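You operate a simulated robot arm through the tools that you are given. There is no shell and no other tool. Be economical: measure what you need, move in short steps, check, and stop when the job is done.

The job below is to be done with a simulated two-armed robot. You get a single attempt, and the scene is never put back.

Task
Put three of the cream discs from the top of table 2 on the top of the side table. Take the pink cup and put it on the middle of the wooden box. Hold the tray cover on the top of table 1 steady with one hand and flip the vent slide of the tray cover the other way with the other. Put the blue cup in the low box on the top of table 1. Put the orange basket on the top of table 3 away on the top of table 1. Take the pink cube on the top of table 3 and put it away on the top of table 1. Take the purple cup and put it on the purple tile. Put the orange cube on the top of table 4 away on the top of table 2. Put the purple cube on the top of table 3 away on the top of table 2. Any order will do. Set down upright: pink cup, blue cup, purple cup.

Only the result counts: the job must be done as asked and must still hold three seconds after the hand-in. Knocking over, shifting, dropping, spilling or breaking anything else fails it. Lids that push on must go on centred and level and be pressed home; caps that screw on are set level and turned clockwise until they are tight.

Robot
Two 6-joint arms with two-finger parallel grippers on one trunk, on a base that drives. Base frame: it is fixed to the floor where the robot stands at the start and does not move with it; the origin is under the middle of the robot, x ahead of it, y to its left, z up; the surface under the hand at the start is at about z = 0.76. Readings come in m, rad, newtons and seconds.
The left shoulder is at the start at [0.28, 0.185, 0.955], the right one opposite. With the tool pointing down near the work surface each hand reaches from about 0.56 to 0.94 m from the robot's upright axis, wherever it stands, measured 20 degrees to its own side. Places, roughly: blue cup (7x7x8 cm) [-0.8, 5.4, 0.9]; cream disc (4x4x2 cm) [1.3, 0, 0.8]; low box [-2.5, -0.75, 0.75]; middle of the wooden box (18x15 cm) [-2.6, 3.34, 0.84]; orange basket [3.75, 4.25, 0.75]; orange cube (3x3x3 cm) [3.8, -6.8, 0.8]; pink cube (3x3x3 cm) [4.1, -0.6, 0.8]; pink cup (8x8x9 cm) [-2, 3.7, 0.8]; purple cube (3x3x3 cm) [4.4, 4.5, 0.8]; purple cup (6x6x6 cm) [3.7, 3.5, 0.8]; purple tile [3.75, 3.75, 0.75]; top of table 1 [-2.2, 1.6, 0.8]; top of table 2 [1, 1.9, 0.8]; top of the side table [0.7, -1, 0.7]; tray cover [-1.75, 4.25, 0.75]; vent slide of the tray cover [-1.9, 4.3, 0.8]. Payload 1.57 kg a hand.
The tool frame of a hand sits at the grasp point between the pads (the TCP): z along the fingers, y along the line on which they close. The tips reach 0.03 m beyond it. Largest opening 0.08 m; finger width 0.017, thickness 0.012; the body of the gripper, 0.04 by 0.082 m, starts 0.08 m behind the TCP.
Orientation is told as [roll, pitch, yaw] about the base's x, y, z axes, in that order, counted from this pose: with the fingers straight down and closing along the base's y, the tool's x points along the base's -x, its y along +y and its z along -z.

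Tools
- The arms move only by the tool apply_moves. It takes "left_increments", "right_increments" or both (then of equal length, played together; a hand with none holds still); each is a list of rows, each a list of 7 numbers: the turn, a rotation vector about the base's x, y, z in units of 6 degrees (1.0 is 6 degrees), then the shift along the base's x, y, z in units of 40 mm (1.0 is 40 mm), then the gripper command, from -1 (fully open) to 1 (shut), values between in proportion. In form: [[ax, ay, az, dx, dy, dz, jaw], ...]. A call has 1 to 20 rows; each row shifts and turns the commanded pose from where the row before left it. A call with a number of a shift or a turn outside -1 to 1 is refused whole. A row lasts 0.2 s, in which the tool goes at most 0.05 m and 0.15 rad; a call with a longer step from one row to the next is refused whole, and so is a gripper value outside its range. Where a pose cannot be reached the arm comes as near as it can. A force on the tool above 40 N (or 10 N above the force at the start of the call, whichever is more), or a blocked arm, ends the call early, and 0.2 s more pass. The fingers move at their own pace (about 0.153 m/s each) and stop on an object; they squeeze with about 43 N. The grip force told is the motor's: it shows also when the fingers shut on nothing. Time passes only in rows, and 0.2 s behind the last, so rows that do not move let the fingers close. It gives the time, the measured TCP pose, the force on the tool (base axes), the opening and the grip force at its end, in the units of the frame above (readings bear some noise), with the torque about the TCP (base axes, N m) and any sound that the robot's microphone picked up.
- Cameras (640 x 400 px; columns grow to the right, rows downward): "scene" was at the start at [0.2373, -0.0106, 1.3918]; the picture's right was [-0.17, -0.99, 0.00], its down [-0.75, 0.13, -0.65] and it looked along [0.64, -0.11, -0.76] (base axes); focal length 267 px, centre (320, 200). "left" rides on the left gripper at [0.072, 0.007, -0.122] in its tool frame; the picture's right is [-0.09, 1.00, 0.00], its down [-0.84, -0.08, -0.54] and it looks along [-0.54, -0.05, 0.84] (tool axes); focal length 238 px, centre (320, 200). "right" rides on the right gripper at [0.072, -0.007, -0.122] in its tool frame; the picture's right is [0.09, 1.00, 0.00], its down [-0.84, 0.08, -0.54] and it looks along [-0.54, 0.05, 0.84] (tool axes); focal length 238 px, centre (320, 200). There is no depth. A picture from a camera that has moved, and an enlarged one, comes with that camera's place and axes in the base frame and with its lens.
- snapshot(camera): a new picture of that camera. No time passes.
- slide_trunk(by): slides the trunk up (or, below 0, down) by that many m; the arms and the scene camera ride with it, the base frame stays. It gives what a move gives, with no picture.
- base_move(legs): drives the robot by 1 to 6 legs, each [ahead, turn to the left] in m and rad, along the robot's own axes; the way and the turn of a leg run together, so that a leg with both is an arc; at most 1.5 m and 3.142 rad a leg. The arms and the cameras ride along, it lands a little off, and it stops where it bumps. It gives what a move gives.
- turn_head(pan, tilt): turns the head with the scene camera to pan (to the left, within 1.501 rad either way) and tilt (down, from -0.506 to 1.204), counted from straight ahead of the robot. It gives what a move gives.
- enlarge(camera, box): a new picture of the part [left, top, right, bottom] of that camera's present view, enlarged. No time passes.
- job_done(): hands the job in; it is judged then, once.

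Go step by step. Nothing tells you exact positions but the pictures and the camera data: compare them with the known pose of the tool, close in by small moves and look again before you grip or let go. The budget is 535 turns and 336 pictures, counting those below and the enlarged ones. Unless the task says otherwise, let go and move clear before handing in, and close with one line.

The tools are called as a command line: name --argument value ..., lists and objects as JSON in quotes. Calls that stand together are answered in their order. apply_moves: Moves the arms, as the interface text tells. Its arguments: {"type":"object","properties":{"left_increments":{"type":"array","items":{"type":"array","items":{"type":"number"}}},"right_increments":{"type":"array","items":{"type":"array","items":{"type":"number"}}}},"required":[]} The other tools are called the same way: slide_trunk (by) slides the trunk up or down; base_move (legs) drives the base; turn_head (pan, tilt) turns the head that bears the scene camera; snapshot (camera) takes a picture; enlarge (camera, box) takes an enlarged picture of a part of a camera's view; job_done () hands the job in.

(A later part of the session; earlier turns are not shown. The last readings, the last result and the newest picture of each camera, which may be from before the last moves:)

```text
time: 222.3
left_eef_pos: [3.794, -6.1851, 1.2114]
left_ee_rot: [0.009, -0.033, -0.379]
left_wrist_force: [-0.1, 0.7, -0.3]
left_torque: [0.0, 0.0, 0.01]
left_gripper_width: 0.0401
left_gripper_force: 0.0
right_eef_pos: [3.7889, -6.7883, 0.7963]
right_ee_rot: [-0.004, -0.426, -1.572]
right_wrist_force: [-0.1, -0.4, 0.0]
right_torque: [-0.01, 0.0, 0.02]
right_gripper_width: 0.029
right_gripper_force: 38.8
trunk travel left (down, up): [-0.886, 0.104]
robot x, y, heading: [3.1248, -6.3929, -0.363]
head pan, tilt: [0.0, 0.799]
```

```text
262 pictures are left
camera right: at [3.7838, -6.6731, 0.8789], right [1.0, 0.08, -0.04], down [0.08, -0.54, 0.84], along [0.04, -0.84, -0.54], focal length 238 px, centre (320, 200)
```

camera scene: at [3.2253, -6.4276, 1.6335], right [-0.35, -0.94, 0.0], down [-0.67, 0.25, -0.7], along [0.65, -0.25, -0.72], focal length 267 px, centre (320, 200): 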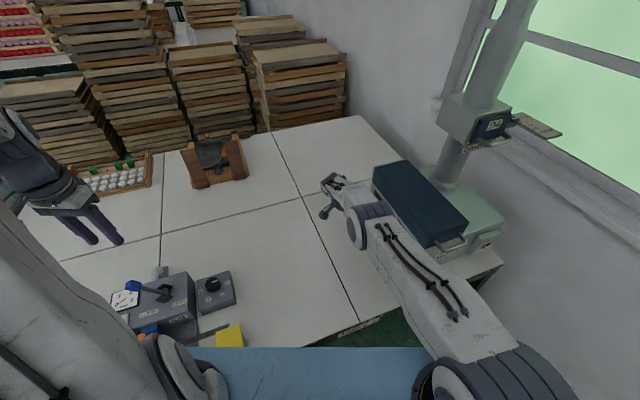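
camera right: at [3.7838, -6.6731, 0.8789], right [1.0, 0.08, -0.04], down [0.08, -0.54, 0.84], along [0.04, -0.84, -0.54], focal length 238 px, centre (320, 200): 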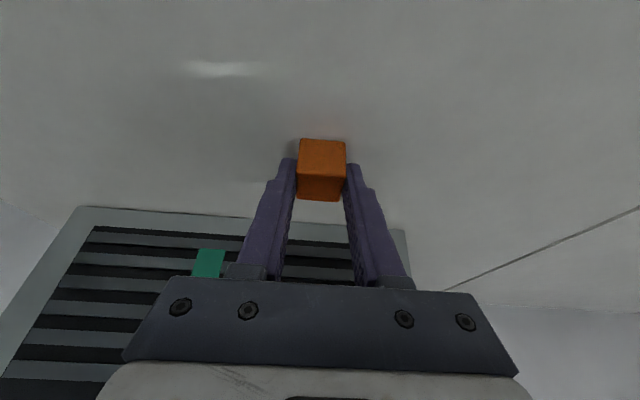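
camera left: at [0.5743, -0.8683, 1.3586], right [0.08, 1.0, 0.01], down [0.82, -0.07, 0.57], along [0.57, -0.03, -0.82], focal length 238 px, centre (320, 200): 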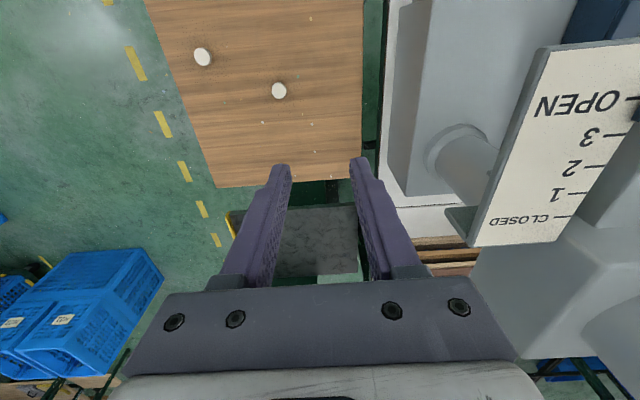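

The orange cube is gripped. I lift it clear, back off and turn north.

apply_moves --right_increments '[[0, 0, 0, 0, 0.16, 0.98, 1], [0, 0, 0, 0, 0.16, 0.98, 1], [0, 0, 0, 0, 0.16, 0.98, 1], [0, 0, 0, 0, 0.16, 0.98, 1], [0, 0, 0, 0, 0.16, 0.98, 1], [0, 0, 0, 0, 0.16, 0.98, 1], [0, 0, 0, 0, 0.16, 0.98, 1], [0, 0, 0, -0.7, 0.2, 0.6, 1], [0, 0, 0, -0.8, 0.3, 0.3, 1], [0, 0, 0, -0.8, 0.3, 0, 1]]'

base_move --legs '[[-0.33, 0], [0, 1.93]]'

snapshot --camera "right"

```text
time: 224.5
left_eef_pos: [3.795, -6.1833, 1.2126]
left_ee_rot: [0.009, -0.034, -0.377]
left_wrist_force: [0.1, -0.2, -0.5]
left_torque: [-0.03, 0.01, 0.02]
left_gripper_width: 0.0399
left_gripper_force: 0.0
right_eef_pos: [3.6957, -6.7133, 1.1067]
right_ee_rot: [-0.005, -0.424, -1.574]
right_wrist_force: [-0.2, -0.3, -0.4]
right_torque: [0.01, 0.03, 0.0]
right_gripper_width: 0.0292
right_gripper_force: 38.6
trunk travel left (down, up): [-0.886, 0.104]
robot x, y, heading: [3.1226, -6.3938, -0.362]
head pan, tilt: [0.0, 0.799]
```

```text
time: 231.4
left_eef_pos: [2.3485, -5.7431, 1.2116]
left_ee_rot: [0.008, -0.034, 1.611]
left_wrist_force: [0.1, 0.3, -0.1]
left_torque: [-0.05, -0.01, -0.01]
left_gripper_width: 0.0401
left_gripper_force: 0.0
right_eef_pos: [2.8732, -5.6205, 1.1084]
right_ee_rot: [-0.006, -0.426, 0.416]
right_wrist_force: [0.9, -0.6, -0.6]
right_torque: [0.0, 0.01, 0.02]
right_gripper_width: 0.0292
right_gripper_force: 39.0
trunk travel left (down, up): [-0.886, 0.104]
robot x, y, heading: [2.8107, -6.2764, 1.625]
head pan, tilt: [0.0, 0.799]
```

```text
261 pictures are left
camera right: at [2.7694, -5.6731, 1.1911], right [-0.48, 0.88, -0.04], down [0.46, 0.29, 0.84], along [0.75, 0.38, -0.54], focal length 238 px, centre (320, 200)
```

right: 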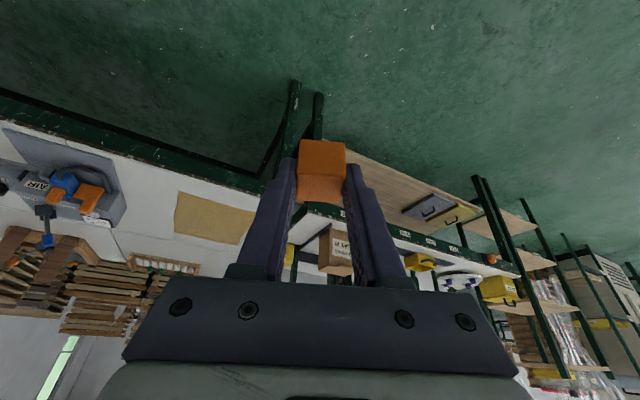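

base_move --legs '[[0, -0.07], [1.5, 0], [1.5, 0], [1.5, 0]]'

turn_head --pan -0.5 --tilt 0.4

snapshot --camera "scene"

turn_head --pan 0.6 --tilt 0.4

snapshot --camera "scene"

```text
time: 253.2
left_eef_pos: [2.4179, -1.244, 1.212]
left_ee_rot: [0.008, -0.032, 1.551]
left_wrist_force: [0.2, -1.1, 0.9]
left_torque: [0.01, 0.03, 0.01]
left_gripper_width: 0.0399
left_gripper_force: 0.1
right_eef_pos: [2.9474, -1.1525, 1.1081]
right_ee_rot: [-0.005, -0.426, 0.359]
right_wrist_force: [0.5, 0.3, 0.3]
right_torque: [-0.04, 0.02, -0.01]
right_gripper_width: 0.0289
right_gripper_force: 38.7
trunk travel left (down, up): [-0.886, 0.104]
robot x, y, heading: [2.848, -1.8002, 1.569]
head pan, tilt: [0.0, 0.799]
```

```text
time: 254.2
left_eef_pos: [2.4176, -1.2455, 1.2108]
left_ee_rot: [0.01, -0.034, 1.554]
left_wrist_force: [0.1, 0.2, 0.0]
left_torque: [-0.01, -0.02, 0.03]
left_gripper_width: 0.0398
left_gripper_force: 0.1
right_eef_pos: [2.9461, -1.1535, 1.1087]
right_ee_rot: [-0.006, -0.425, 0.359]
right_wrist_force: [-0.1, 0.4, -0.4]
right_torque: [0.01, 0.0, -0.03]
right_gripper_width: 0.0289
right_gripper_force: 38.6
trunk travel left (down, up): [-0.886, 0.104]
robot x, y, heading: [2.8486, -1.8023, 1.57]
head pan, tilt: [-0.499, 0.4]
```

```text
260 pictures are left
camera scene: at [2.8927, -1.5594, 1.6683], right [0.88, -0.48, 0.0], down [-0.19, -0.34, -0.92], along [0.44, 0.81, -0.39], focal length 267 px, centre (320, 200)
```

scene: 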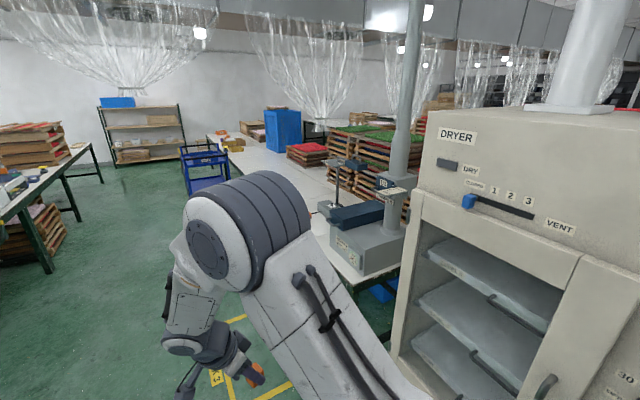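

```text
time: 255.5
left_eef_pos: [2.4165, -1.2445, 1.2111]
left_ee_rot: [0.008, -0.032, 1.553]
left_wrist_force: [-0.3, -0.8, 0.0]
left_torque: [-0.01, 0.02, -0.01]
left_gripper_width: 0.0398
left_gripper_force: 0.0
right_eef_pos: [2.9467, -1.1541, 1.1077]
right_ee_rot: [-0.005, -0.425, 0.358]
right_wrist_force: [-0.5, -0.1, 0.1]
right_torque: [-0.01, -0.01, -0.04]
right_gripper_width: 0.0292
right_gripper_force: 38.9
trunk travel left (down, up): [-0.886, 0.104]
robot x, y, heading: [2.8428, -1.7999, 1.569]
head pan, tilt: [0.6, 0.4]
```

```text
259 pictures are left
camera scene: at [2.7961, -1.564, 1.6684], right [0.83, 0.56, 0.0], down [0.22, -0.32, -0.92], along [-0.52, 0.76, -0.39], focal length 267 px, centre (320, 200)
```

scene: 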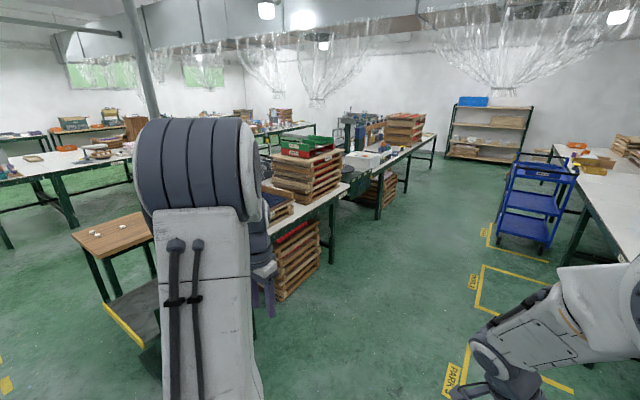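

I see the blue cart near (3.3,1.8) by table 3, and the dryer at table 3's right end. I drive north to y of about -0.35 and face table 3.

base_move --legs '[[1.42, 0], [0, -1.57]]'

turn_head --pan 0.0 --tilt 0.6

snapshot --camera "scene"

```text
time: 266.5
left_eef_pos: [3.4366, 0.0404, 1.2115]
left_ee_rot: [0.009, -0.033, -0.055]
left_wrist_force: [-0.2, -0.2, 0.2]
left_torque: [0.0, 0.03, -0.01]
left_gripper_width: 0.0401
left_gripper_force: 0.0
right_eef_pos: [3.5086, -0.4933, 1.107]
right_ee_rot: [-0.006, -0.425, -1.247]
right_wrist_force: [0.7, -0.5, -0.3]
right_torque: [-0.02, 0.0, -0.02]
right_gripper_width: 0.0289
right_gripper_force: 38.4
trunk travel left (down, up): [-0.886, 0.104]
robot x, y, heading: [2.8653, -0.3672, -0.041]
head pan, tilt: [0.6, 0.4]
```

```text
time: 267.5
left_eef_pos: [3.4375, 0.0406, 1.2101]
left_ee_rot: [0.008, -0.032, -0.055]
left_wrist_force: [0.0, 0.2, 0.4]
left_torque: [0.0, 0.03, 0.0]
left_gripper_width: 0.04
left_gripper_force: 0.1
right_eef_pos: [3.5098, -0.4924, 1.1081]
right_ee_rot: [-0.007, -0.427, -1.247]
right_wrist_force: [0.4, 1.3, -1.1]
right_torque: [0.01, 0.01, 0.0]
right_gripper_width: 0.0291
right_gripper_force: 38.9
trunk travel left (down, up): [-0.886, 0.104]
robot x, y, heading: [2.8644, -0.3698, -0.042]
head pan, tilt: [0.0, 0.6]
```

```text
258 pictures are left
camera scene: at [3.1137, -0.3773, 1.6502], right [-0.04, -1.0, 0.0], down [-0.56, 0.02, -0.83], along [0.82, -0.03, -0.56], focal length 267 px, centre (320, 200)
```

scene: 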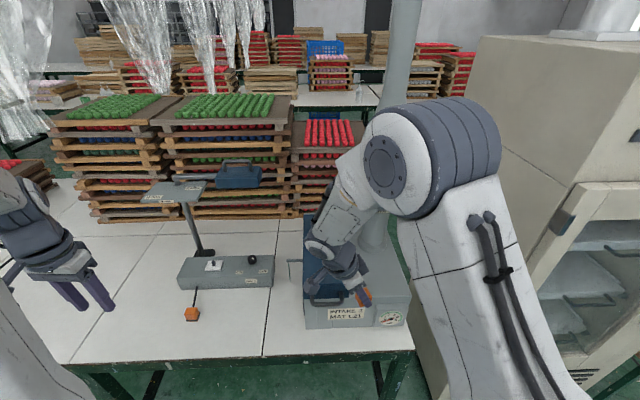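

The pink cube's spot near (4.1,-0.6) is hidden by the right arm. I move that arm aside to see.

apply_moves --right_increments '[[0, 0, 0, -0.3, -0.9, 0.2, 1], [0, 0, 0, -0.3, -0.9, 0.2, 1], [0, 0, 0, -0.3, -0.9, 0.2, 1], [0, 0, 0, -0.3, -0.9, 0.2, 1], [0, 0, 0, 0, -0.9, 0.2, 1]]'

snapshot --camera "scene"

snapshot --camera "left"

```text
time: 268.7
left_eef_pos: [3.4365, 0.0409, 1.211]
left_ee_rot: [0.008, -0.033, -0.054]
left_wrist_force: [0.7, 0.6, -0.2]
left_torque: [0.02, -0.02, 0.0]
left_gripper_width: 0.0402
left_gripper_force: 0.0
right_eef_pos: [3.4625, -0.6735, 1.149]
right_ee_rot: [-0.004, -0.425, -1.247]
right_wrist_force: [0.0, 0.0, 0.1]
right_torque: [-0.02, -0.02, 0.0]
right_gripper_width: 0.0291
right_gripper_force: 38.9
trunk travel left (down, up): [-0.886, 0.104]
robot x, y, heading: [2.862, -0.3686, -0.04]
head pan, tilt: [0.0, 0.6]
```

```text
257 pictures are left
camera scene: at [3.1135, -0.3774, 1.6502], right [-0.04, -1.0, 0.0], down [-0.56, 0.02, -0.83], along [0.82, -0.03, -0.56], focal length 267 px, centre (320, 200)
```

scene: 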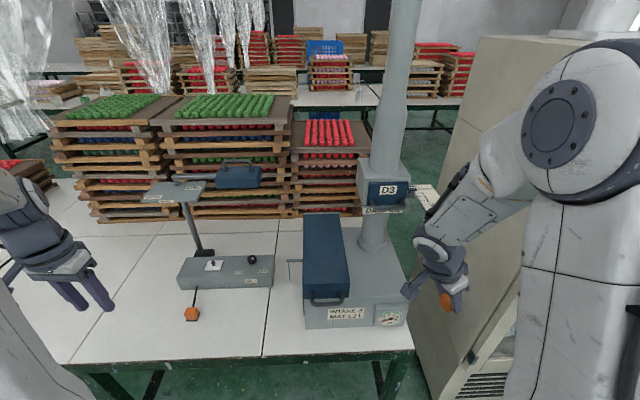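

```text
256 pictures are left
camera left: at [3.3607, 0.0489, 1.3304], right [0.14, 0.99, 0.01], down [0.81, -0.13, 0.57], along [0.56, -0.07, -0.82], focal length 238 px, centre (320, 200)
```

left: 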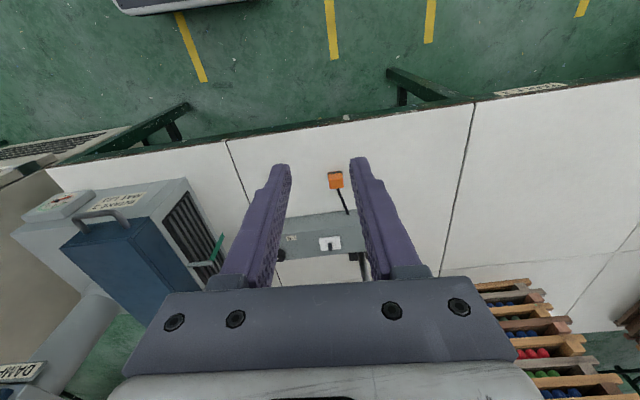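

The cube must be behind the intake box. I raise the trunk fully and shift forward and left to look over the box.

slide_trunk --by 0.1

base_move --legs '[[0, 0.5], [0.34, 0], [0, -0.85]]'

turn_head --pan 0.0 --tilt 0.75

snapshot --camera "scene"

```text
time: 270.0
left_eef_pos: [3.4355, 0.0401, 1.3116]
left_ee_rot: [0.009, -0.032, -0.054]
left_wrist_force: [-0.3, 0.5, 0.2]
left_torque: [0.02, -0.02, -0.05]
left_gripper_width: 0.0398
left_gripper_force: 0.0
right_eef_pos: [3.4624, -0.6729, 1.2482]
right_ee_rot: [-0.005, -0.426, -1.247]
right_wrist_force: [-0.2, -0.4, -0.2]
right_torque: [0.03, 0.03, 0.02]
right_gripper_width: 0.029
right_gripper_force: 38.8
trunk travel left (down, up): [-0.986, 0.004]
robot x, y, heading: [2.8616, -0.3701, -0.037]
head pan, tilt: [0.0, 0.6]
```

```text
time: 275.2
left_eef_pos: [3.7607, 0.1767, 1.3114]
left_ee_rot: [0.007, -0.033, -0.089]
left_wrist_force: [-0.1, 0.0, 0.0]
left_torque: [-0.01, -0.01, -0.05]
left_gripper_width: 0.0398
left_gripper_force: 0.1
right_eef_pos: [3.7678, -0.5263, 1.2474]
right_ee_rot: [0.025, -0.407, -1.27]
right_wrist_force: [-1.8, 2.8, -0.5]
right_torque: [0.08, 0.0, 0.06]
right_gripper_width: 0.0289
right_gripper_force: 39.1
trunk travel left (down, up): [-0.986, 0.004]
robot x, y, heading: [3.1777, -0.2107, -0.073]
head pan, tilt: [0.0, 0.6]
stopped in leg 3: the force on the tool passed its limit at 114 N (the readings are from after the stop); the commanded pose is now the measured one
```

```text
time: 275.9
left_eef_pos: [3.7596, 0.1771, 1.312]
left_ee_rot: [0.007, -0.033, -0.088]
left_wrist_force: [-0.6, -0.4, -0.4]
left_torque: [0.01, 0.03, -0.01]
left_gripper_width: 0.0398
left_gripper_force: 0.0
right_eef_pos: [3.7695, -0.5269, 1.2464]
right_ee_rot: [0.024, -0.406, -1.269]
right_wrist_force: [-3.2, 4.6, 0.4]
right_torque: [0.08, 0.05, 0.07]
right_gripper_width: 0.0291
right_gripper_force: 38.9
trunk travel left (down, up): [-0.986, 0.004]
robot x, y, heading: [3.1736, -0.2148, -0.076]
head pan, tilt: [0.0, 0.75]
```

```text
255 pictures are left
camera scene: at [3.4179, -0.228, 1.7373], right [-0.07, -1.0, 0.0], down [-0.68, 0.05, -0.73], along [0.73, -0.05, -0.68], focal length 267 px, centre (320, 200)
```

scene: 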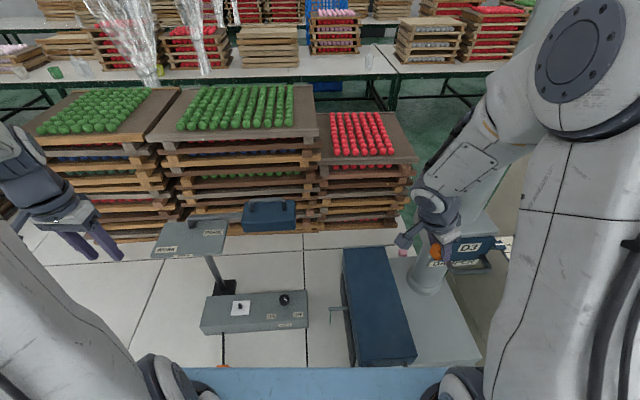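

The right hand bumped the damper housing. I also see the pink cube behind the box at about (4.09,-0.63). I pull the right hand back and check the damper.

apply_moves --right_increments '[[0, 0, 0, -0.5, 0.5, 0, 1], [0, 0, 0, -0.8, 0.4, 0, 1], [0, 0, 0, -0.8, 0, 0, 1], [0, 0, 0, -0.8, 0, 0, 1]]'

enlarge --camera "scene" --box '[320, 190, 540, 370]'

snapshot --camera "right"

```text
time: 276.9
left_eef_pos: [3.762, 0.1765, 1.3115]
left_ee_rot: [0.009, -0.033, -0.087]
left_wrist_force: [0.2, -0.3, 0.4]
left_torque: [0.0, 0.04, 0.01]
left_gripper_width: 0.0402
left_gripper_force: 0.1
right_eef_pos: [3.7094, -0.488, 1.261]
right_ee_rot: [0.023, -0.406, -1.268]
right_wrist_force: [0.8, -0.9, -0.8]
right_torque: [0.0, 0.01, 0.0]
right_gripper_width: 0.0288
right_gripper_force: 38.3
right hand out of reach, approached as far as the arm can: row 3, 4
trunk travel left (down, up): [-0.986, 0.004]
robot x, y, heading: [3.1745, -0.211, -0.068]
head pan, tilt: [0.0, 0.75]
```

```text
2.22 times, centred on (430, 280) of scene
camera zoom: at [3.4183, -0.2284, 1.7372], right [-0.07, -1.0, 0.0], down [-0.68, 0.05, -0.73], along [0.73, -0.05, -0.68], focal length 594 px, centre (76, 22)
```

zoom: 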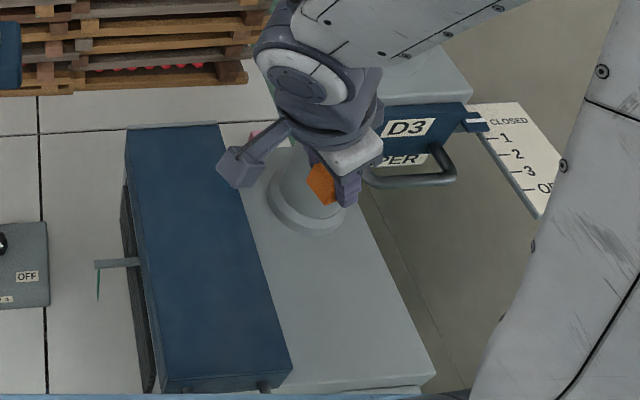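

```text
253 pictures are left
camera right: at [3.6651, -0.3823, 1.3462], right [0.92, 0.39, -0.02], down [0.23, -0.51, 0.83], along [0.31, -0.77, -0.56], focal length 238 px, centre (320, 200)
```

right: 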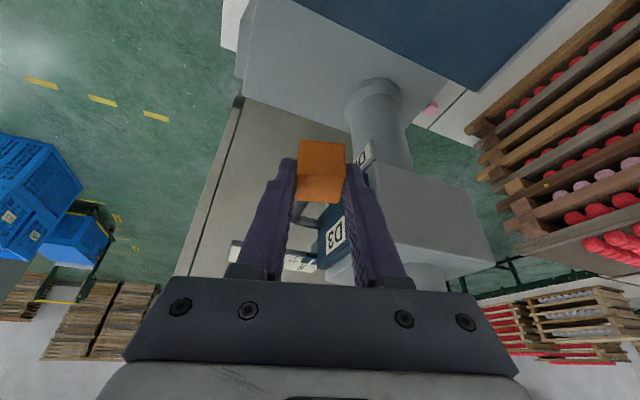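

The damper lever lines up with where it was before the bump, so it did not turn. The pink cube stands in a slot behind the box. I look further around to see whether it can be reached from behind.

turn_head --pan -0.25 --tilt 0.45

snapshot --camera "scene"

turn_head --pan 0.5 --tilt 0.45

snapshot --camera "scene"

```text
time: 277.7
left_eef_pos: [3.7606, 0.1764, 1.3111]
left_ee_rot: [0.009, -0.033, -0.088]
left_wrist_force: [0.6, -0.3, -0.2]
left_torque: [-0.01, 0.0, -0.03]
left_gripper_width: 0.0397
left_gripper_force: 0.0
right_eef_pos: [3.708, -0.4895, 1.2616]
right_ee_rot: [0.023, -0.405, -1.268]
right_wrist_force: [-0.6, 0.2, -0.3]
right_torque: [-0.02, -0.03, -0.01]
right_gripper_width: 0.029
right_gripper_force: 38.4
trunk travel left (down, up): [-0.986, 0.004]
robot x, y, heading: [3.1737, -0.2161, -0.073]
head pan, tilt: [-0.25, 0.45]
```

```text
252 pictures are left
camera scene: at [3.4226, -0.2513, 1.7637], right [-0.31, -0.95, 0.0], down [-0.41, 0.14, -0.9], along [0.85, -0.28, -0.44], focal length 267 px, centre (320, 200)
```

scene: 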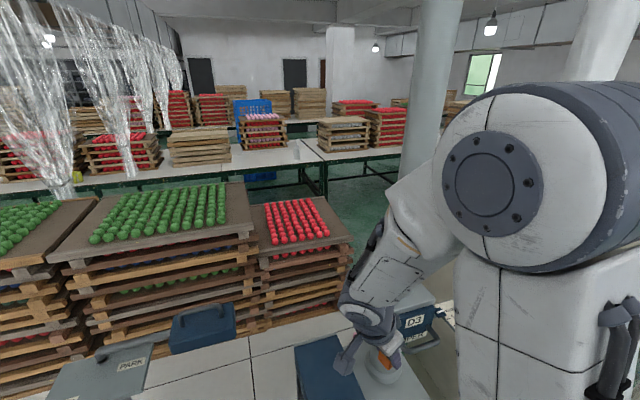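

```text
time: 278.8
left_eef_pos: [3.7607, 0.176, 1.3111]
left_ee_rot: [0.009, -0.034, -0.087]
left_wrist_force: [0.5, 0.4, -0.5]
left_torque: [0.0, 0.01, -0.02]
left_gripper_width: 0.0404
left_gripper_force: 0.0
right_eef_pos: [3.7079, -0.4889, 1.2615]
right_ee_rot: [0.022, -0.407, -1.269]
right_wrist_force: [-0.3, 0.4, -0.3]
right_torque: [0.0, 0.0, 0.02]
right_gripper_width: 0.029
right_gripper_force: 39.3
trunk travel left (down, up): [-0.986, 0.004]
robot x, y, heading: [3.1742, -0.2158, -0.065]
head pan, tilt: [0.499, 0.45]
```

```text
251 pictures are left
camera scene: at [3.4189, -0.1844, 1.7637], right [0.42, -0.91, 0.0], down [-0.4, -0.18, -0.9], along [0.82, 0.37, -0.44], focal length 267 px, centre (320, 200)
```

scene: 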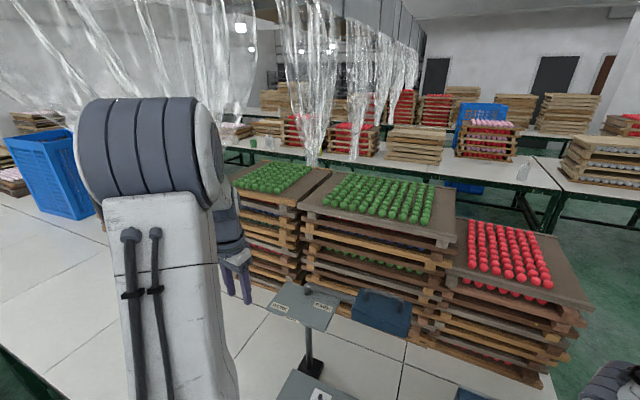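

From the front the arm can't get behind the box, but from the aisle behind table 3's right corner the cube should be reachable. I go around south of the dryer and rack and look.

base_move --legs '[[-0.33, 0], [0, -1.5], [1.4, 0], [1.2, 0], [0, 1.35]]'

turn_head --pan 0.0 --tilt 0.4

snapshot --camera "scene"

```text
time: 300.4
left_eef_pos: [3.523, -2.5035, 1.3121]
left_ee_rot: [0.008, -0.033, -0.216]
left_wrist_force: [-0.2, -0.5, -0.1]
left_torque: [-0.01, 0.02, 0.01]
left_gripper_width: 0.0399
left_gripper_force: 0.0
right_eef_pos: [3.3861, -3.1576, 1.2612]
right_ee_rot: [0.021, -0.406, -1.397]
right_wrist_force: [0.4, -0.3, 0.1]
right_torque: [0.02, 0.0, 0.0]
right_gripper_width: 0.029
right_gripper_force: 38.3
trunk travel left (down, up): [-0.986, 0.004]
robot x, y, heading: [2.8923, -2.8149, -0.194]
head pan, tilt: [0.499, 0.45]
```

```text
time: 301.3
left_eef_pos: [3.5235, -2.504, 1.3121]
left_ee_rot: [0.009, -0.035, -0.217]
left_wrist_force: [0.1, -0.5, -0.2]
left_torque: [0.0, 0.02, 0.0]
left_gripper_width: 0.0398
left_gripper_force: 0.0
right_eef_pos: [3.3865, -3.1569, 1.2612]
right_ee_rot: [0.022, -0.407, -1.398]
right_wrist_force: [0.5, -0.7, 0.0]
right_torque: [-0.02, -0.01, -0.01]
right_gripper_width: 0.0287
right_gripper_force: 39.0
trunk travel left (down, up): [-0.986, 0.004]
robot x, y, heading: [2.8932, -2.8169, -0.201]
head pan, tilt: [0.0, 0.4]
```

```text
250 pictures are left
camera scene: at [3.1415, -2.863, 1.7684], right [-0.19, -0.98, 0.0], down [-0.38, 0.08, -0.92], along [0.9, -0.18, -0.39], focal length 267 px, centre (320, 200)
```

scene: 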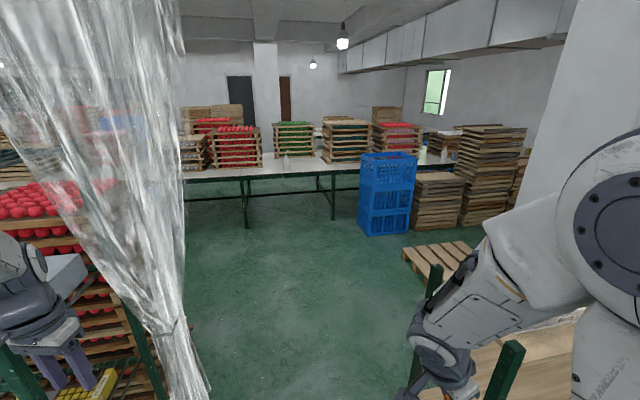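

The passage runs between the curtain (y of about -2.35) and the shelf (about -3.28). I bring the left hand inward, straighten up and drive through.

apply_moves --left_increments '[[0, 0, 0, 0.1, -0.9, 0, 0], [0, 0, 0, 0.1, -0.9, 0, 0], [0, 0, 0, 0.1, -0.9, 0, 0], [0, 0, 0, 0.1, -0.9, 0, 0]]'

base_move --legs '[[0, 0.19], [1.1, 0], [1.1, 0]]'

turn_head --pan 1.0 --tilt 0.45

snapshot --camera "scene"

```text
time: 302.3
left_eef_pos: [3.5405, -2.6484, 1.3129]
left_ee_rot: [0.009, -0.033, -0.215]
left_wrist_force: [0.4, 0.1, 0.1]
left_torque: [0.0, 0.01, 0.0]
left_gripper_width: 0.04
left_gripper_force: 0.1
right_eef_pos: [3.3869, -3.1564, 1.2612]
right_ee_rot: [0.022, -0.408, -1.398]
right_wrist_force: [0.2, -0.6, 0.4]
right_torque: [-0.01, 0.0, -0.01]
right_gripper_width: 0.0287
right_gripper_force: 38.9
trunk travel left (down, up): [-0.986, 0.004]
robot x, y, heading: [2.8944, -2.8153, -0.2]
head pan, tilt: [0.0, 0.4]
```

```text
time: 313.9
left_eef_pos: [5.7093, -2.5483, 1.3125]
left_ee_rot: [0.009, -0.033, -0.031]
left_wrist_force: [0.2, 0.0, -0.6]
left_torque: [0.01, 0.0, 0.01]
left_gripper_width: 0.0399
left_gripper_force: 0.0
right_eef_pos: [5.6515, -3.0764, 1.2615]
right_ee_rot: [0.022, -0.407, -1.212]
right_wrist_force: [-0.1, -0.6, -0.6]
right_torque: [-0.05, 0.02, 0.02]
right_gripper_width: 0.029
right_gripper_force: 38.6
trunk travel left (down, up): [-0.986, 0.004]
robot x, y, heading: [5.1042, -2.8342, -0.011]
head pan, tilt: [0.0, 0.4]
```

```text
time: 315.2
left_eef_pos: [5.7093, -2.5477, 1.3127]
left_ee_rot: [0.009, -0.033, -0.032]
left_wrist_force: [0.0, -0.6, 0.8]
left_torque: [0.04, 0.0, -0.02]
left_gripper_width: 0.0404
left_gripper_force: 0.1
right_eef_pos: [5.6513, -3.0761, 1.2606]
right_ee_rot: [0.022, -0.407, -1.213]
right_wrist_force: [-0.2, -0.5, 0.1]
right_torque: [0.03, 0.01, 0.02]
right_gripper_width: 0.0289
right_gripper_force: 38.4
trunk travel left (down, up): [-0.986, 0.004]
robot x, y, heading: [5.1012, -2.8329, -0.012]
head pan, tilt: [1.0, 0.45]
```

```text
249 pictures are left
camera scene: at [5.3147, -2.7556, 1.7637], right [0.83, -0.55, 0.0], down [-0.24, -0.36, -0.9], along [0.5, 0.75, -0.44], focal length 267 px, centre (320, 200)
```

scene: 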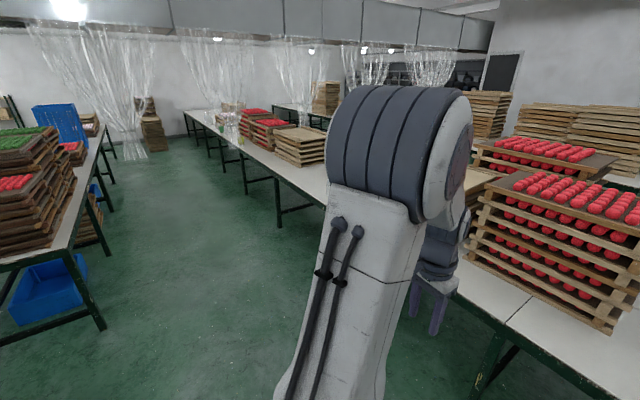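

The aisle behind table 3 is clear, and the table's back right corner is near (4.83,-0.78). I turn north and come closer to see the cube from this side.

base_move --legs '[[0, 1.65], [0.9, 0]]'

turn_head --pan 0.5 --tilt 0.5

snapshot --camera "scene"

```text
time: 323.9
left_eef_pos: [4.7392, -1.3475, 1.3125]
left_ee_rot: [0.008, -0.032, 1.599]
left_wrist_force: [-0.3, 0.0, 0.0]
left_torque: [-0.04, 0.0, 0.02]
left_gripper_width: 0.0401
left_gripper_force: 0.0
right_eef_pos: [5.2719, -1.3748, 1.2619]
right_ee_rot: [0.023, -0.407, 0.416]
right_wrist_force: [0.4, -0.6, -0.7]
right_torque: [-0.02, 0.0, -0.02]
right_gripper_width: 0.029
right_gripper_force: 38.6
trunk travel left (down, up): [-0.986, 0.004]
robot x, y, heading: [5.0603, -1.941, 1.619]
head pan, tilt: [1.0, 0.45]
```

```text
time: 324.8
left_eef_pos: [4.7385, -1.3473, 1.3122]
left_ee_rot: [0.009, -0.032, 1.596]
left_wrist_force: [0.1, 0.0, 0.9]
left_torque: [0.02, 0.0, 0.0]
left_gripper_width: 0.0398
left_gripper_force: 0.0
right_eef_pos: [5.271, -1.3759, 1.2609]
right_ee_rot: [0.022, -0.407, 0.415]
right_wrist_force: [-0.2, -0.4, -1.0]
right_torque: [0.0, 0.01, -0.02]
right_gripper_width: 0.0289
right_gripper_force: 39.0
trunk travel left (down, up): [-0.986, 0.004]
robot x, y, heading: [5.0651, -1.9385, 1.624]
head pan, tilt: [0.499, 0.499]
```

```text
248 pictures are left
camera scene: at [5.0057, -1.6971, 1.7593], right [0.85, 0.52, 0.0], down [0.25, -0.41, -0.88], along [-0.46, 0.75, -0.48], focal length 267 px, centre (320, 200)
```

scene: 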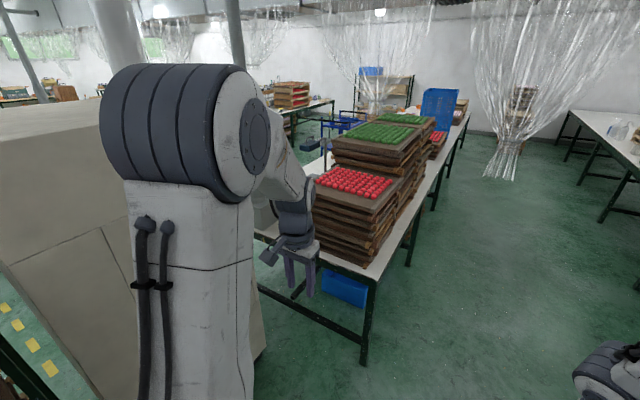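

The dryer's back corner is near (4.17,-1.0), so I can stand at about (4.7,-1.2) and reach the cube with the left hand. I bring the left hand inward and drive there.

apply_moves --left_increments '[[0, 0, 0, 0.9, 0, 0, -0.4], [0, 0, 0, 0.9, 0, 0, -0.4], [0, 0, 0, 0.9, 0, 0, -0.4], [0, 0, 0, 0.9, 0, 0, -0.4], [0, 0, 0, 0.9, 0, 0, -0.4]]'

base_move --legs '[[0, 0.41], [0.82, 0], [0, -0.3]]'

turn_head --pan 0.2 --tilt 0.9

snapshot --camera "scene"

snapshot --camera "left"

```text
time: 326.0
left_eef_pos: [4.9198, -1.3479, 1.3129]
left_ee_rot: [0.009, -0.035, 1.601]
left_wrist_force: [0.4, -0.2, -0.5]
left_torque: [0.04, -0.01, -0.01]
left_gripper_width: 0.0562
left_gripper_force: 0.0
right_eef_pos: [5.2709, -1.3745, 1.2612]
right_ee_rot: [0.022, -0.408, 0.416]
right_wrist_force: [-0.1, 0.4, -1.0]
right_torque: [-0.01, -0.03, 0.02]
right_gripper_width: 0.029
right_gripper_force: 39.3
trunk travel left (down, up): [-0.986, 0.004]
robot x, y, heading: [5.0577, -1.9365, 1.612]
head pan, tilt: [0.499, 0.499]
```

```text
time: 332.6
left_eef_pos: [4.499, -0.6191, 1.3122]
left_ee_rot: [0.01, -0.033, 1.697]
left_wrist_force: [0.4, -0.1, 0.1]
left_torque: [0.03, 0.0, -0.02]
left_gripper_width: 0.0557
left_gripper_force: 0.1
right_eef_pos: [4.8517, -0.6128, 1.2619]
right_ee_rot: [0.023, -0.406, 0.515]
right_wrist_force: [-0.9, 0.6, 0.8]
right_torque: [-0.03, 0.02, -0.03]
right_gripper_width: 0.0288
right_gripper_force: 39.0
trunk travel left (down, up): [-0.986, 0.004]
robot x, y, heading: [4.6953, -1.1914, 1.711]
head pan, tilt: [0.499, 0.499]
```

```text
time: 333.5
left_eef_pos: [4.4999, -0.6199, 1.3133]
left_ee_rot: [0.009, -0.033, 1.696]
left_wrist_force: [0.1, 0.1, 0.5]
left_torque: [0.03, -0.01, -0.02]
left_gripper_width: 0.0561
left_gripper_force: 0.0
right_eef_pos: [4.8514, -0.6125, 1.2621]
right_ee_rot: [0.022, -0.408, 0.515]
right_wrist_force: [-0.2, -0.8, 0.3]
right_torque: [0.03, 0.0, 0.03]
right_gripper_width: 0.0293
right_gripper_force: 39.0
trunk travel left (down, up): [-0.986, 0.004]
robot x, y, heading: [4.6971, -1.189, 1.713]
head pan, tilt: [0.201, 0.901]
```

```text
247 pictures are left
camera scene: at [4.6489, -0.9603, 1.7254], right [0.94, 0.34, 0.0], down [0.27, -0.74, -0.62], along [-0.21, 0.58, -0.78], focal length 267 px, centre (320, 200)
```

scene: 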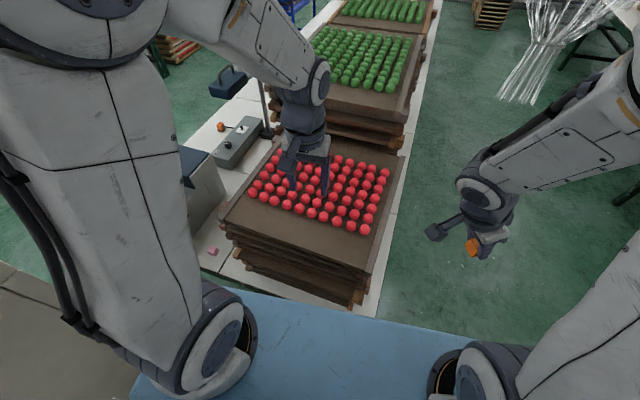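

```text
246 pictures are left
camera left: at [4.5022, -0.6968, 1.4311], right [-1.0, -0.03, 0.01], down [-0.02, 0.82, 0.57], along [-0.03, 0.57, -0.82], focal length 238 px, centre (320, 200)
```

left: 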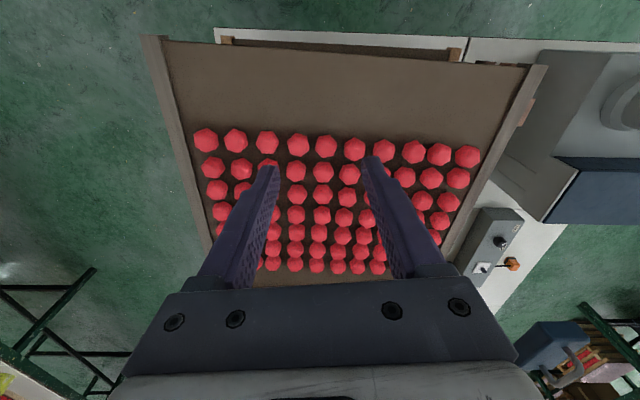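

I see the pink cube at (4.083,-0.638) with a free slot above it between the box and the tray stack. I move the left hand over it at height, tilting it so that the wrist leans toward me.

apply_moves --left_increments '[[0.5, 0, 0, -0.9, 0, 0, -0.4], [0.5, 0, 0, -0.9, 0, 0, -0.4], [0.5, 0, 0, -0.9, 0, 0, -0.4], [0.5, 0, 0, -0.9, 0, 0, -0.4], [0.5, 0, 0, -0.9, 0, 0, -0.4], [0.5, 0, 0, -0.9, 0, 0, -0.4], [0.5, 0, 0, -0.9, 0, 0, -0.4], [0.5, 0, 0, -0.9, 0, 0, -0.4], [0.5, 0, 0, -0.9, 0, 0, -0.4], [0.5, 0, 0, -0.9, 0, 0, -0.4], [0, 0, -0.6, -0.9, 0, 0, -0.4]]'

snapshot --camera "left"

snapshot --camera "scene"

```text
time: 335.9
left_eef_pos: [4.1046, -0.6197, 1.3105]
left_ee_rot: [-0.067, -0.554, 1.657]
left_wrist_force: [0.0, -0.6, -0.1]
left_torque: [-0.01, 0.0, 0.0]
left_gripper_width: 0.0562
left_gripper_force: 0.1
right_eef_pos: [4.8526, -0.612, 1.2612]
right_ee_rot: [0.022, -0.407, 0.515]
right_wrist_force: [0.3, -0.2, -0.5]
right_torque: [0.04, -0.01, 0.0]
right_gripper_width: 0.029
right_gripper_force: 39.0
trunk travel left (down, up): [-0.986, 0.004]
robot x, y, heading: [4.6995, -1.1926, 1.711]
head pan, tilt: [0.201, 0.901]
```

```text
245 pictures are left
camera left: at [4.0999, -0.7467, 1.376], right [-1.0, 0.03, -0.01], down [0.0, 0.43, 0.9], along [0.03, 0.9, -0.43], focal length 238 px, centre (320, 200)
```

left: 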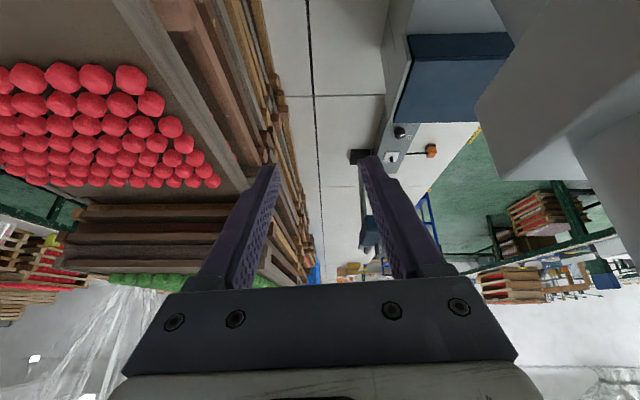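

```text
244 pictures are left
camera scene: at [4.6486, -0.9603, 1.7254], right [0.94, 0.34, 0.0], down [0.27, -0.74, -0.62], along [-0.21, 0.58, -0.78], focal length 267 px, centre (320, 200)
```

scene: 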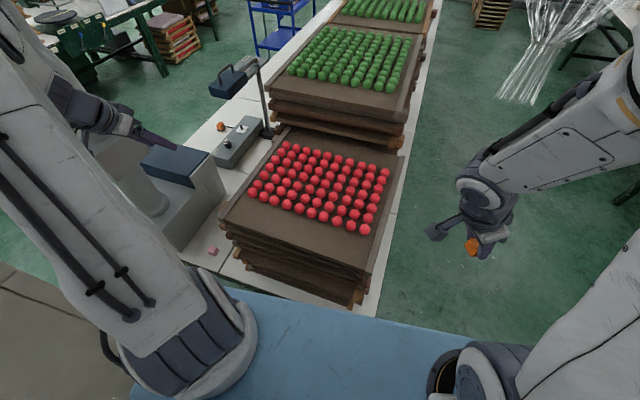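

The damper body is clear of the gripper. I lower the trunk 0.12 and then descend the left hand in the slot, stopping above the cube to check.

slide_trunk --by -0.12

apply_moves --left_increments '[[0, 0, 0, -0.08, -0.1, -1, -0.4], [0, 0, 0, -0.08, -0.1, -1, -0.4], [0, 0, 0, -0.08, -0.1, -1, -0.4], [0, 0, 0, -0.08, -0.1, -1, -0.4], [0, 0, 0, -0.08, -0.1, -1, -0.4], [0, 0, 0, -0.08, -0.1, -1, -0.4], [0, 0, 0, -0.08, -0.1, -1, -0.4], [0, 0, 0, 0, 0, -1, -0.4]]'

snapshot --camera "left"

snapshot --camera "scene"

```text
time: 337.4
left_eef_pos: [4.1037, -0.62, 1.1911]
left_ee_rot: [-0.065, -0.553, 1.657]
left_wrist_force: [0.0, -0.6, -0.5]
left_torque: [-0.02, 0.05, 0.02]
left_gripper_width: 0.0562
left_gripper_force: 0.1
right_eef_pos: [4.8515, -0.612, 1.1405]
right_ee_rot: [0.025, -0.407, 0.515]
right_wrist_force: [0.1, 0.3, 0.3]
right_torque: [0.01, -0.04, 0.0]
right_gripper_width: 0.029
right_gripper_force: 38.7
trunk travel left (down, up): [-0.866, 0.124]
robot x, y, heading: [4.6943, -1.1907, 1.711]
head pan, tilt: [0.201, 0.901]
```

```text
time: 339.2
left_eef_pos: [4.0835, -0.6489, 0.871]
left_ee_rot: [-0.065, -0.552, 1.656]
left_wrist_force: [0.2, 0.7, 0.9]
left_torque: [0.02, -0.01, 0.02]
left_gripper_width: 0.0561
left_gripper_force: 0.0
right_eef_pos: [4.8517, -0.6118, 1.1418]
right_ee_rot: [0.024, -0.406, 0.514]
right_wrist_force: [-0.3, 0.9, -1.3]
right_torque: [0.01, -0.01, -0.01]
right_gripper_width: 0.0292
right_gripper_force: 39.4
trunk travel left (down, up): [-0.866, 0.124]
robot x, y, heading: [4.6954, -1.1947, 1.716]
head pan, tilt: [0.201, 0.901]
```

```text
243 pictures are left
camera left: at [4.0798, -0.7741, 0.9364], right [-1.0, 0.03, -0.01], down [0.01, 0.43, 0.9], along [0.03, 0.9, -0.43], focal length 238 px, centre (320, 200)
```

left: 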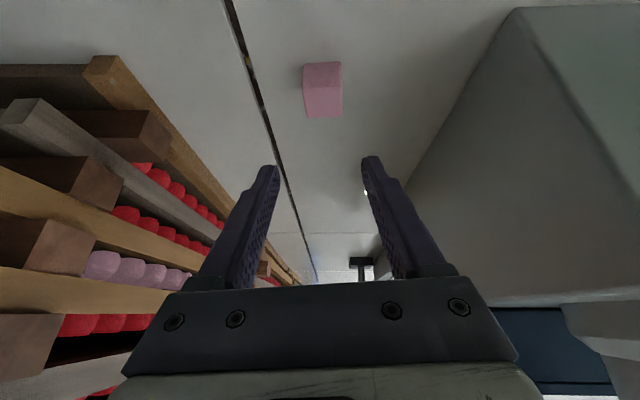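

```text
242 pictures are left
camera scene: at [4.6488, -0.9604, 1.6054], right [0.94, 0.34, 0.0], down [0.26, -0.74, -0.62], along [-0.21, 0.58, -0.78], focal length 267 px, centre (320, 200)
```

scene: 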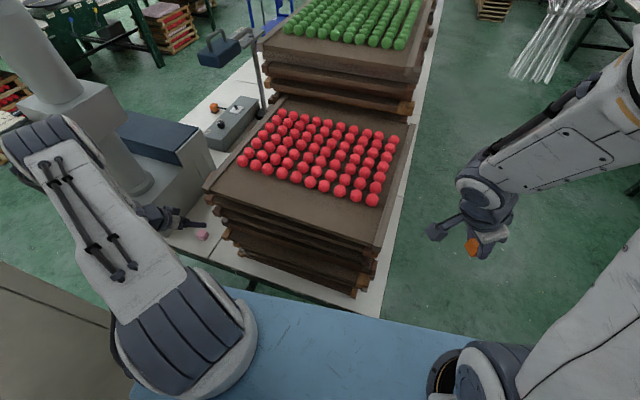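

Aligned. I go down and grip the pink cube.

apply_moves --left_increments '[[0, 0, 0, 0, 0, -0.95, -0.4], [0, 0, 0, 0, -0.05, -0.92, -0.4], [0, 0, 0, 0, 0, 0, -0.4], [0, 0, 0, 0, 0, 0, 0.4], [0, 0, 0, 0, 0, 0, 1], [0, 0, 0, 0, 0, 0, 1]]'

snapshot --camera "left"

```text
time: 340.6
left_eef_pos: [4.0826, -0.6486, 0.7967]
left_ee_rot: [-0.067, -0.553, 1.657]
left_wrist_force: [-0.9, 0.3, -0.1]
left_torque: [0.01, -0.01, -0.01]
left_gripper_width: 0.029
left_gripper_force: 38.7
right_eef_pos: [4.8517, -0.6117, 1.1419]
right_ee_rot: [0.022, -0.407, 0.515]
right_wrist_force: [0.1, -0.3, -0.4]
right_torque: [0.01, -0.01, 0.01]
right_gripper_width: 0.0289
right_gripper_force: 39.3
trunk travel left (down, up): [-0.866, 0.124]
robot x, y, heading: [4.6936, -1.1948, 1.716]
head pan, tilt: [0.201, 0.901]
```

```text
241 pictures are left
camera left: at [4.0782, -0.7756, 0.8619], right [-1.0, 0.03, -0.01], down [0.01, 0.43, 0.9], along [0.03, 0.9, -0.43], focal length 238 px, centre (320, 200)
```

left: 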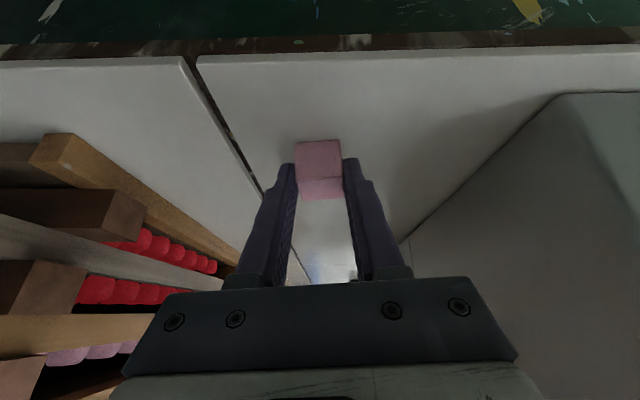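

Pink cube gripped. I retrace upward, raise the trunk and draw the arm back over the stack.

apply_moves --left_increments '[[0, 0, 0, 0, 0, 1, 1], [0, 0, 0, 0, 0, 1, 1], [0, 0, 0, 0.08, 0.1, 1, 1], [0, 0, 0, 0.08, 0.1, 1, 1], [0, 0, 0, 0.08, 0.1, 1, 1], [0, 0, 0, 0.08, 0.1, 1, 1], [0, 0, 0, 0.08, 0.1, 1, 1], [0, 0, 0, 0.08, 0.1, 1, 1], [0, 0, 0, 0.08, 0, 1, 1], [0, 0, 0, 0, 0, 1, 1]]'

slide_trunk --by 0.12

apply_moves --left_increments '[[0, 0, 0, 0.9, 0, 0, 1], [0, 0, 0, 0.9, 0, 0, 1], [0, 0, 0, 0.9, 0, 0, 1], [0, 0, 0, 0.9, 0, 0, 1], [0, 0, 0, 0.9, 0, 0, 1], [0, 0, 0, 0.9, 0, 0, 1], [0, 0, 0, 0.9, 0, 0, 1], [0, 0, 0, 0.9, 0, 0, 1]]'

base_move --legs '[[0, 0.3], [-0.82, 0], [0, -0.45], [-0.85, 0]]'

```text
time: 342.8
left_eef_pos: [4.1051, -0.6225, 1.1969]
left_ee_rot: [-0.066, -0.551, 1.655]
left_wrist_force: [-0.1, -0.7, -0.5]
left_torque: [0.0, -0.02, -0.02]
left_gripper_width: 0.0291
left_gripper_force: 39.0
right_eef_pos: [4.8516, -0.6119, 1.1408]
right_ee_rot: [0.023, -0.407, 0.515]
right_wrist_force: [-0.3, -1.3, 0.0]
right_torque: [0.01, 0.01, -0.01]
right_gripper_width: 0.0293
right_gripper_force: 39.1
trunk travel left (down, up): [-0.866, 0.124]
robot x, y, heading: [4.6958, -1.1902, 1.719]
head pan, tilt: [0.201, 0.901]
```

```text
time: 344.3
left_eef_pos: [4.104, -0.6229, 1.3167]
left_ee_rot: [-0.066, -0.553, 1.658]
left_wrist_force: [1.0, 0.1, -0.3]
left_torque: [-0.02, -0.01, -0.01]
left_gripper_width: 0.0286
left_gripper_force: 38.7
right_eef_pos: [4.8513, -0.6123, 1.262]
right_ee_rot: [0.023, -0.406, 0.514]
right_wrist_force: [-0.2, 0.2, -0.1]
right_torque: [0.0, 0.03, 0.03]
right_gripper_width: 0.0289
right_gripper_force: 38.8
trunk travel left (down, up): [-0.986, 0.004]
robot x, y, heading: [4.6951, -1.193, 1.714]
head pan, tilt: [0.201, 0.901]
```

```text
time: 346.1
left_eef_pos: [4.3917, -0.6213, 1.3181]
left_ee_rot: [-0.067, -0.553, 1.655]
left_wrist_force: [-0.9, 0.0, -0.4]
left_torque: [-0.03, -0.01, 0.01]
left_gripper_width: 0.0289
left_gripper_force: 38.9
right_eef_pos: [4.8518, -0.6119, 1.2608]
right_ee_rot: [0.025, -0.406, 0.515]
right_wrist_force: [0.1, 0.2, 0.8]
right_torque: [0.0, -0.01, -0.04]
right_gripper_width: 0.0291
right_gripper_force: 38.8
trunk travel left (down, up): [-0.986, 0.004]
robot x, y, heading: [4.6961, -1.1923, 1.71]
head pan, tilt: [0.201, 0.901]
```

```text
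time: 356.9
left_eef_pos: [4.8324, -2.1697, 1.3166]
left_ee_rot: [-0.065, -0.552, 1.493]
left_wrist_force: [0.5, 0.0, 0.0]
left_torque: [0.03, -0.03, -0.02]
left_gripper_width: 0.0286
left_gripper_force: 38.7
right_eef_pos: [5.2877, -2.2357, 1.2621]
right_ee_rot: [0.022, -0.406, 0.355]
right_wrist_force: [-0.7, 0.1, -0.8]
right_torque: [0.0, 0.0, 0.01]
right_gripper_width: 0.0291
right_gripper_force: 39.1
trunk travel left (down, up): [-0.986, 0.004]
robot x, y, heading: [5.0409, -2.7798, 1.557]
head pan, tilt: [0.201, 0.901]
```

base_move --legs '[[0, 1.6], [1.5, 0], [0.75, 0], [0, -1.6], [1.05, 0], [0, 1.575]]'

turn_head --pan 0.0 --tilt 0.4

snapshot --camera "scene"

```text
time: 384.3
left_eef_pos: [2.2335, -2.032, 1.3168]
left_ee_rot: [-0.066, -0.553, 3.088]
left_wrist_force: [-0.1, 0.4, -0.3]
left_torque: [-0.04, 0.04, 0.01]
left_gripper_width: 0.0286
left_gripper_force: 38.3
right_eef_pos: [2.2878, -1.5732, 1.2615]
right_ee_rot: [0.022, -0.407, 1.947]
right_wrist_force: [-0.4, 0.2, -0.5]
right_torque: [0.01, -0.02, 0.02]
right_gripper_width: 0.0291
right_gripper_force: 38.7
trunk travel left (down, up): [-0.986, 0.004]
robot x, y, heading: [2.8409, -1.806, -3.136]
head pan, tilt: [0.201, 0.901]
```

```text
time: 385.2
left_eef_pos: [2.234, -2.0303, 1.3181]
left_ee_rot: [-0.068, -0.551, 3.088]
left_wrist_force: [-0.4, 0.2, -0.6]
left_torque: [-0.03, 0.0, 0.02]
left_gripper_width: 0.0288
left_gripper_force: 38.5
right_eef_pos: [2.287, -1.5738, 1.2617]
right_ee_rot: [0.023, -0.405, 1.948]
right_wrist_force: [0.2, 0.0, -1.0]
right_torque: [0.0, 0.02, -0.02]
right_gripper_width: 0.0288
right_gripper_force: 38.9
trunk travel left (down, up): [-0.986, 0.004]
robot x, y, heading: [2.8412, -1.8077, -3.133]
head pan, tilt: [0.0, 0.4]
```

```text
240 pictures are left
camera scene: at [2.5888, -1.8069, 1.7683], right [-0.01, 1.0, 0.0], down [0.39, 0.0, -0.92], along [-0.92, -0.01, -0.39], focal length 267 px, centre (320, 200)
```

scene: 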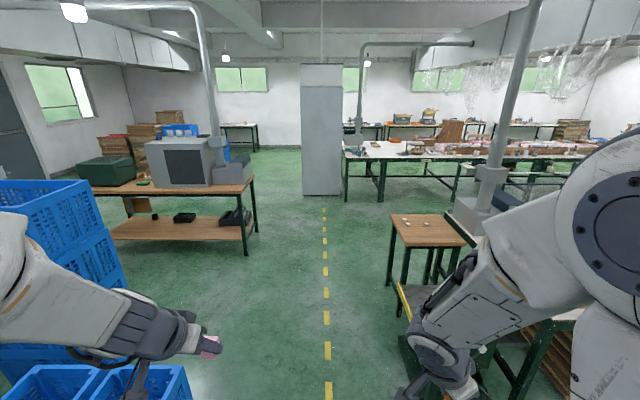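

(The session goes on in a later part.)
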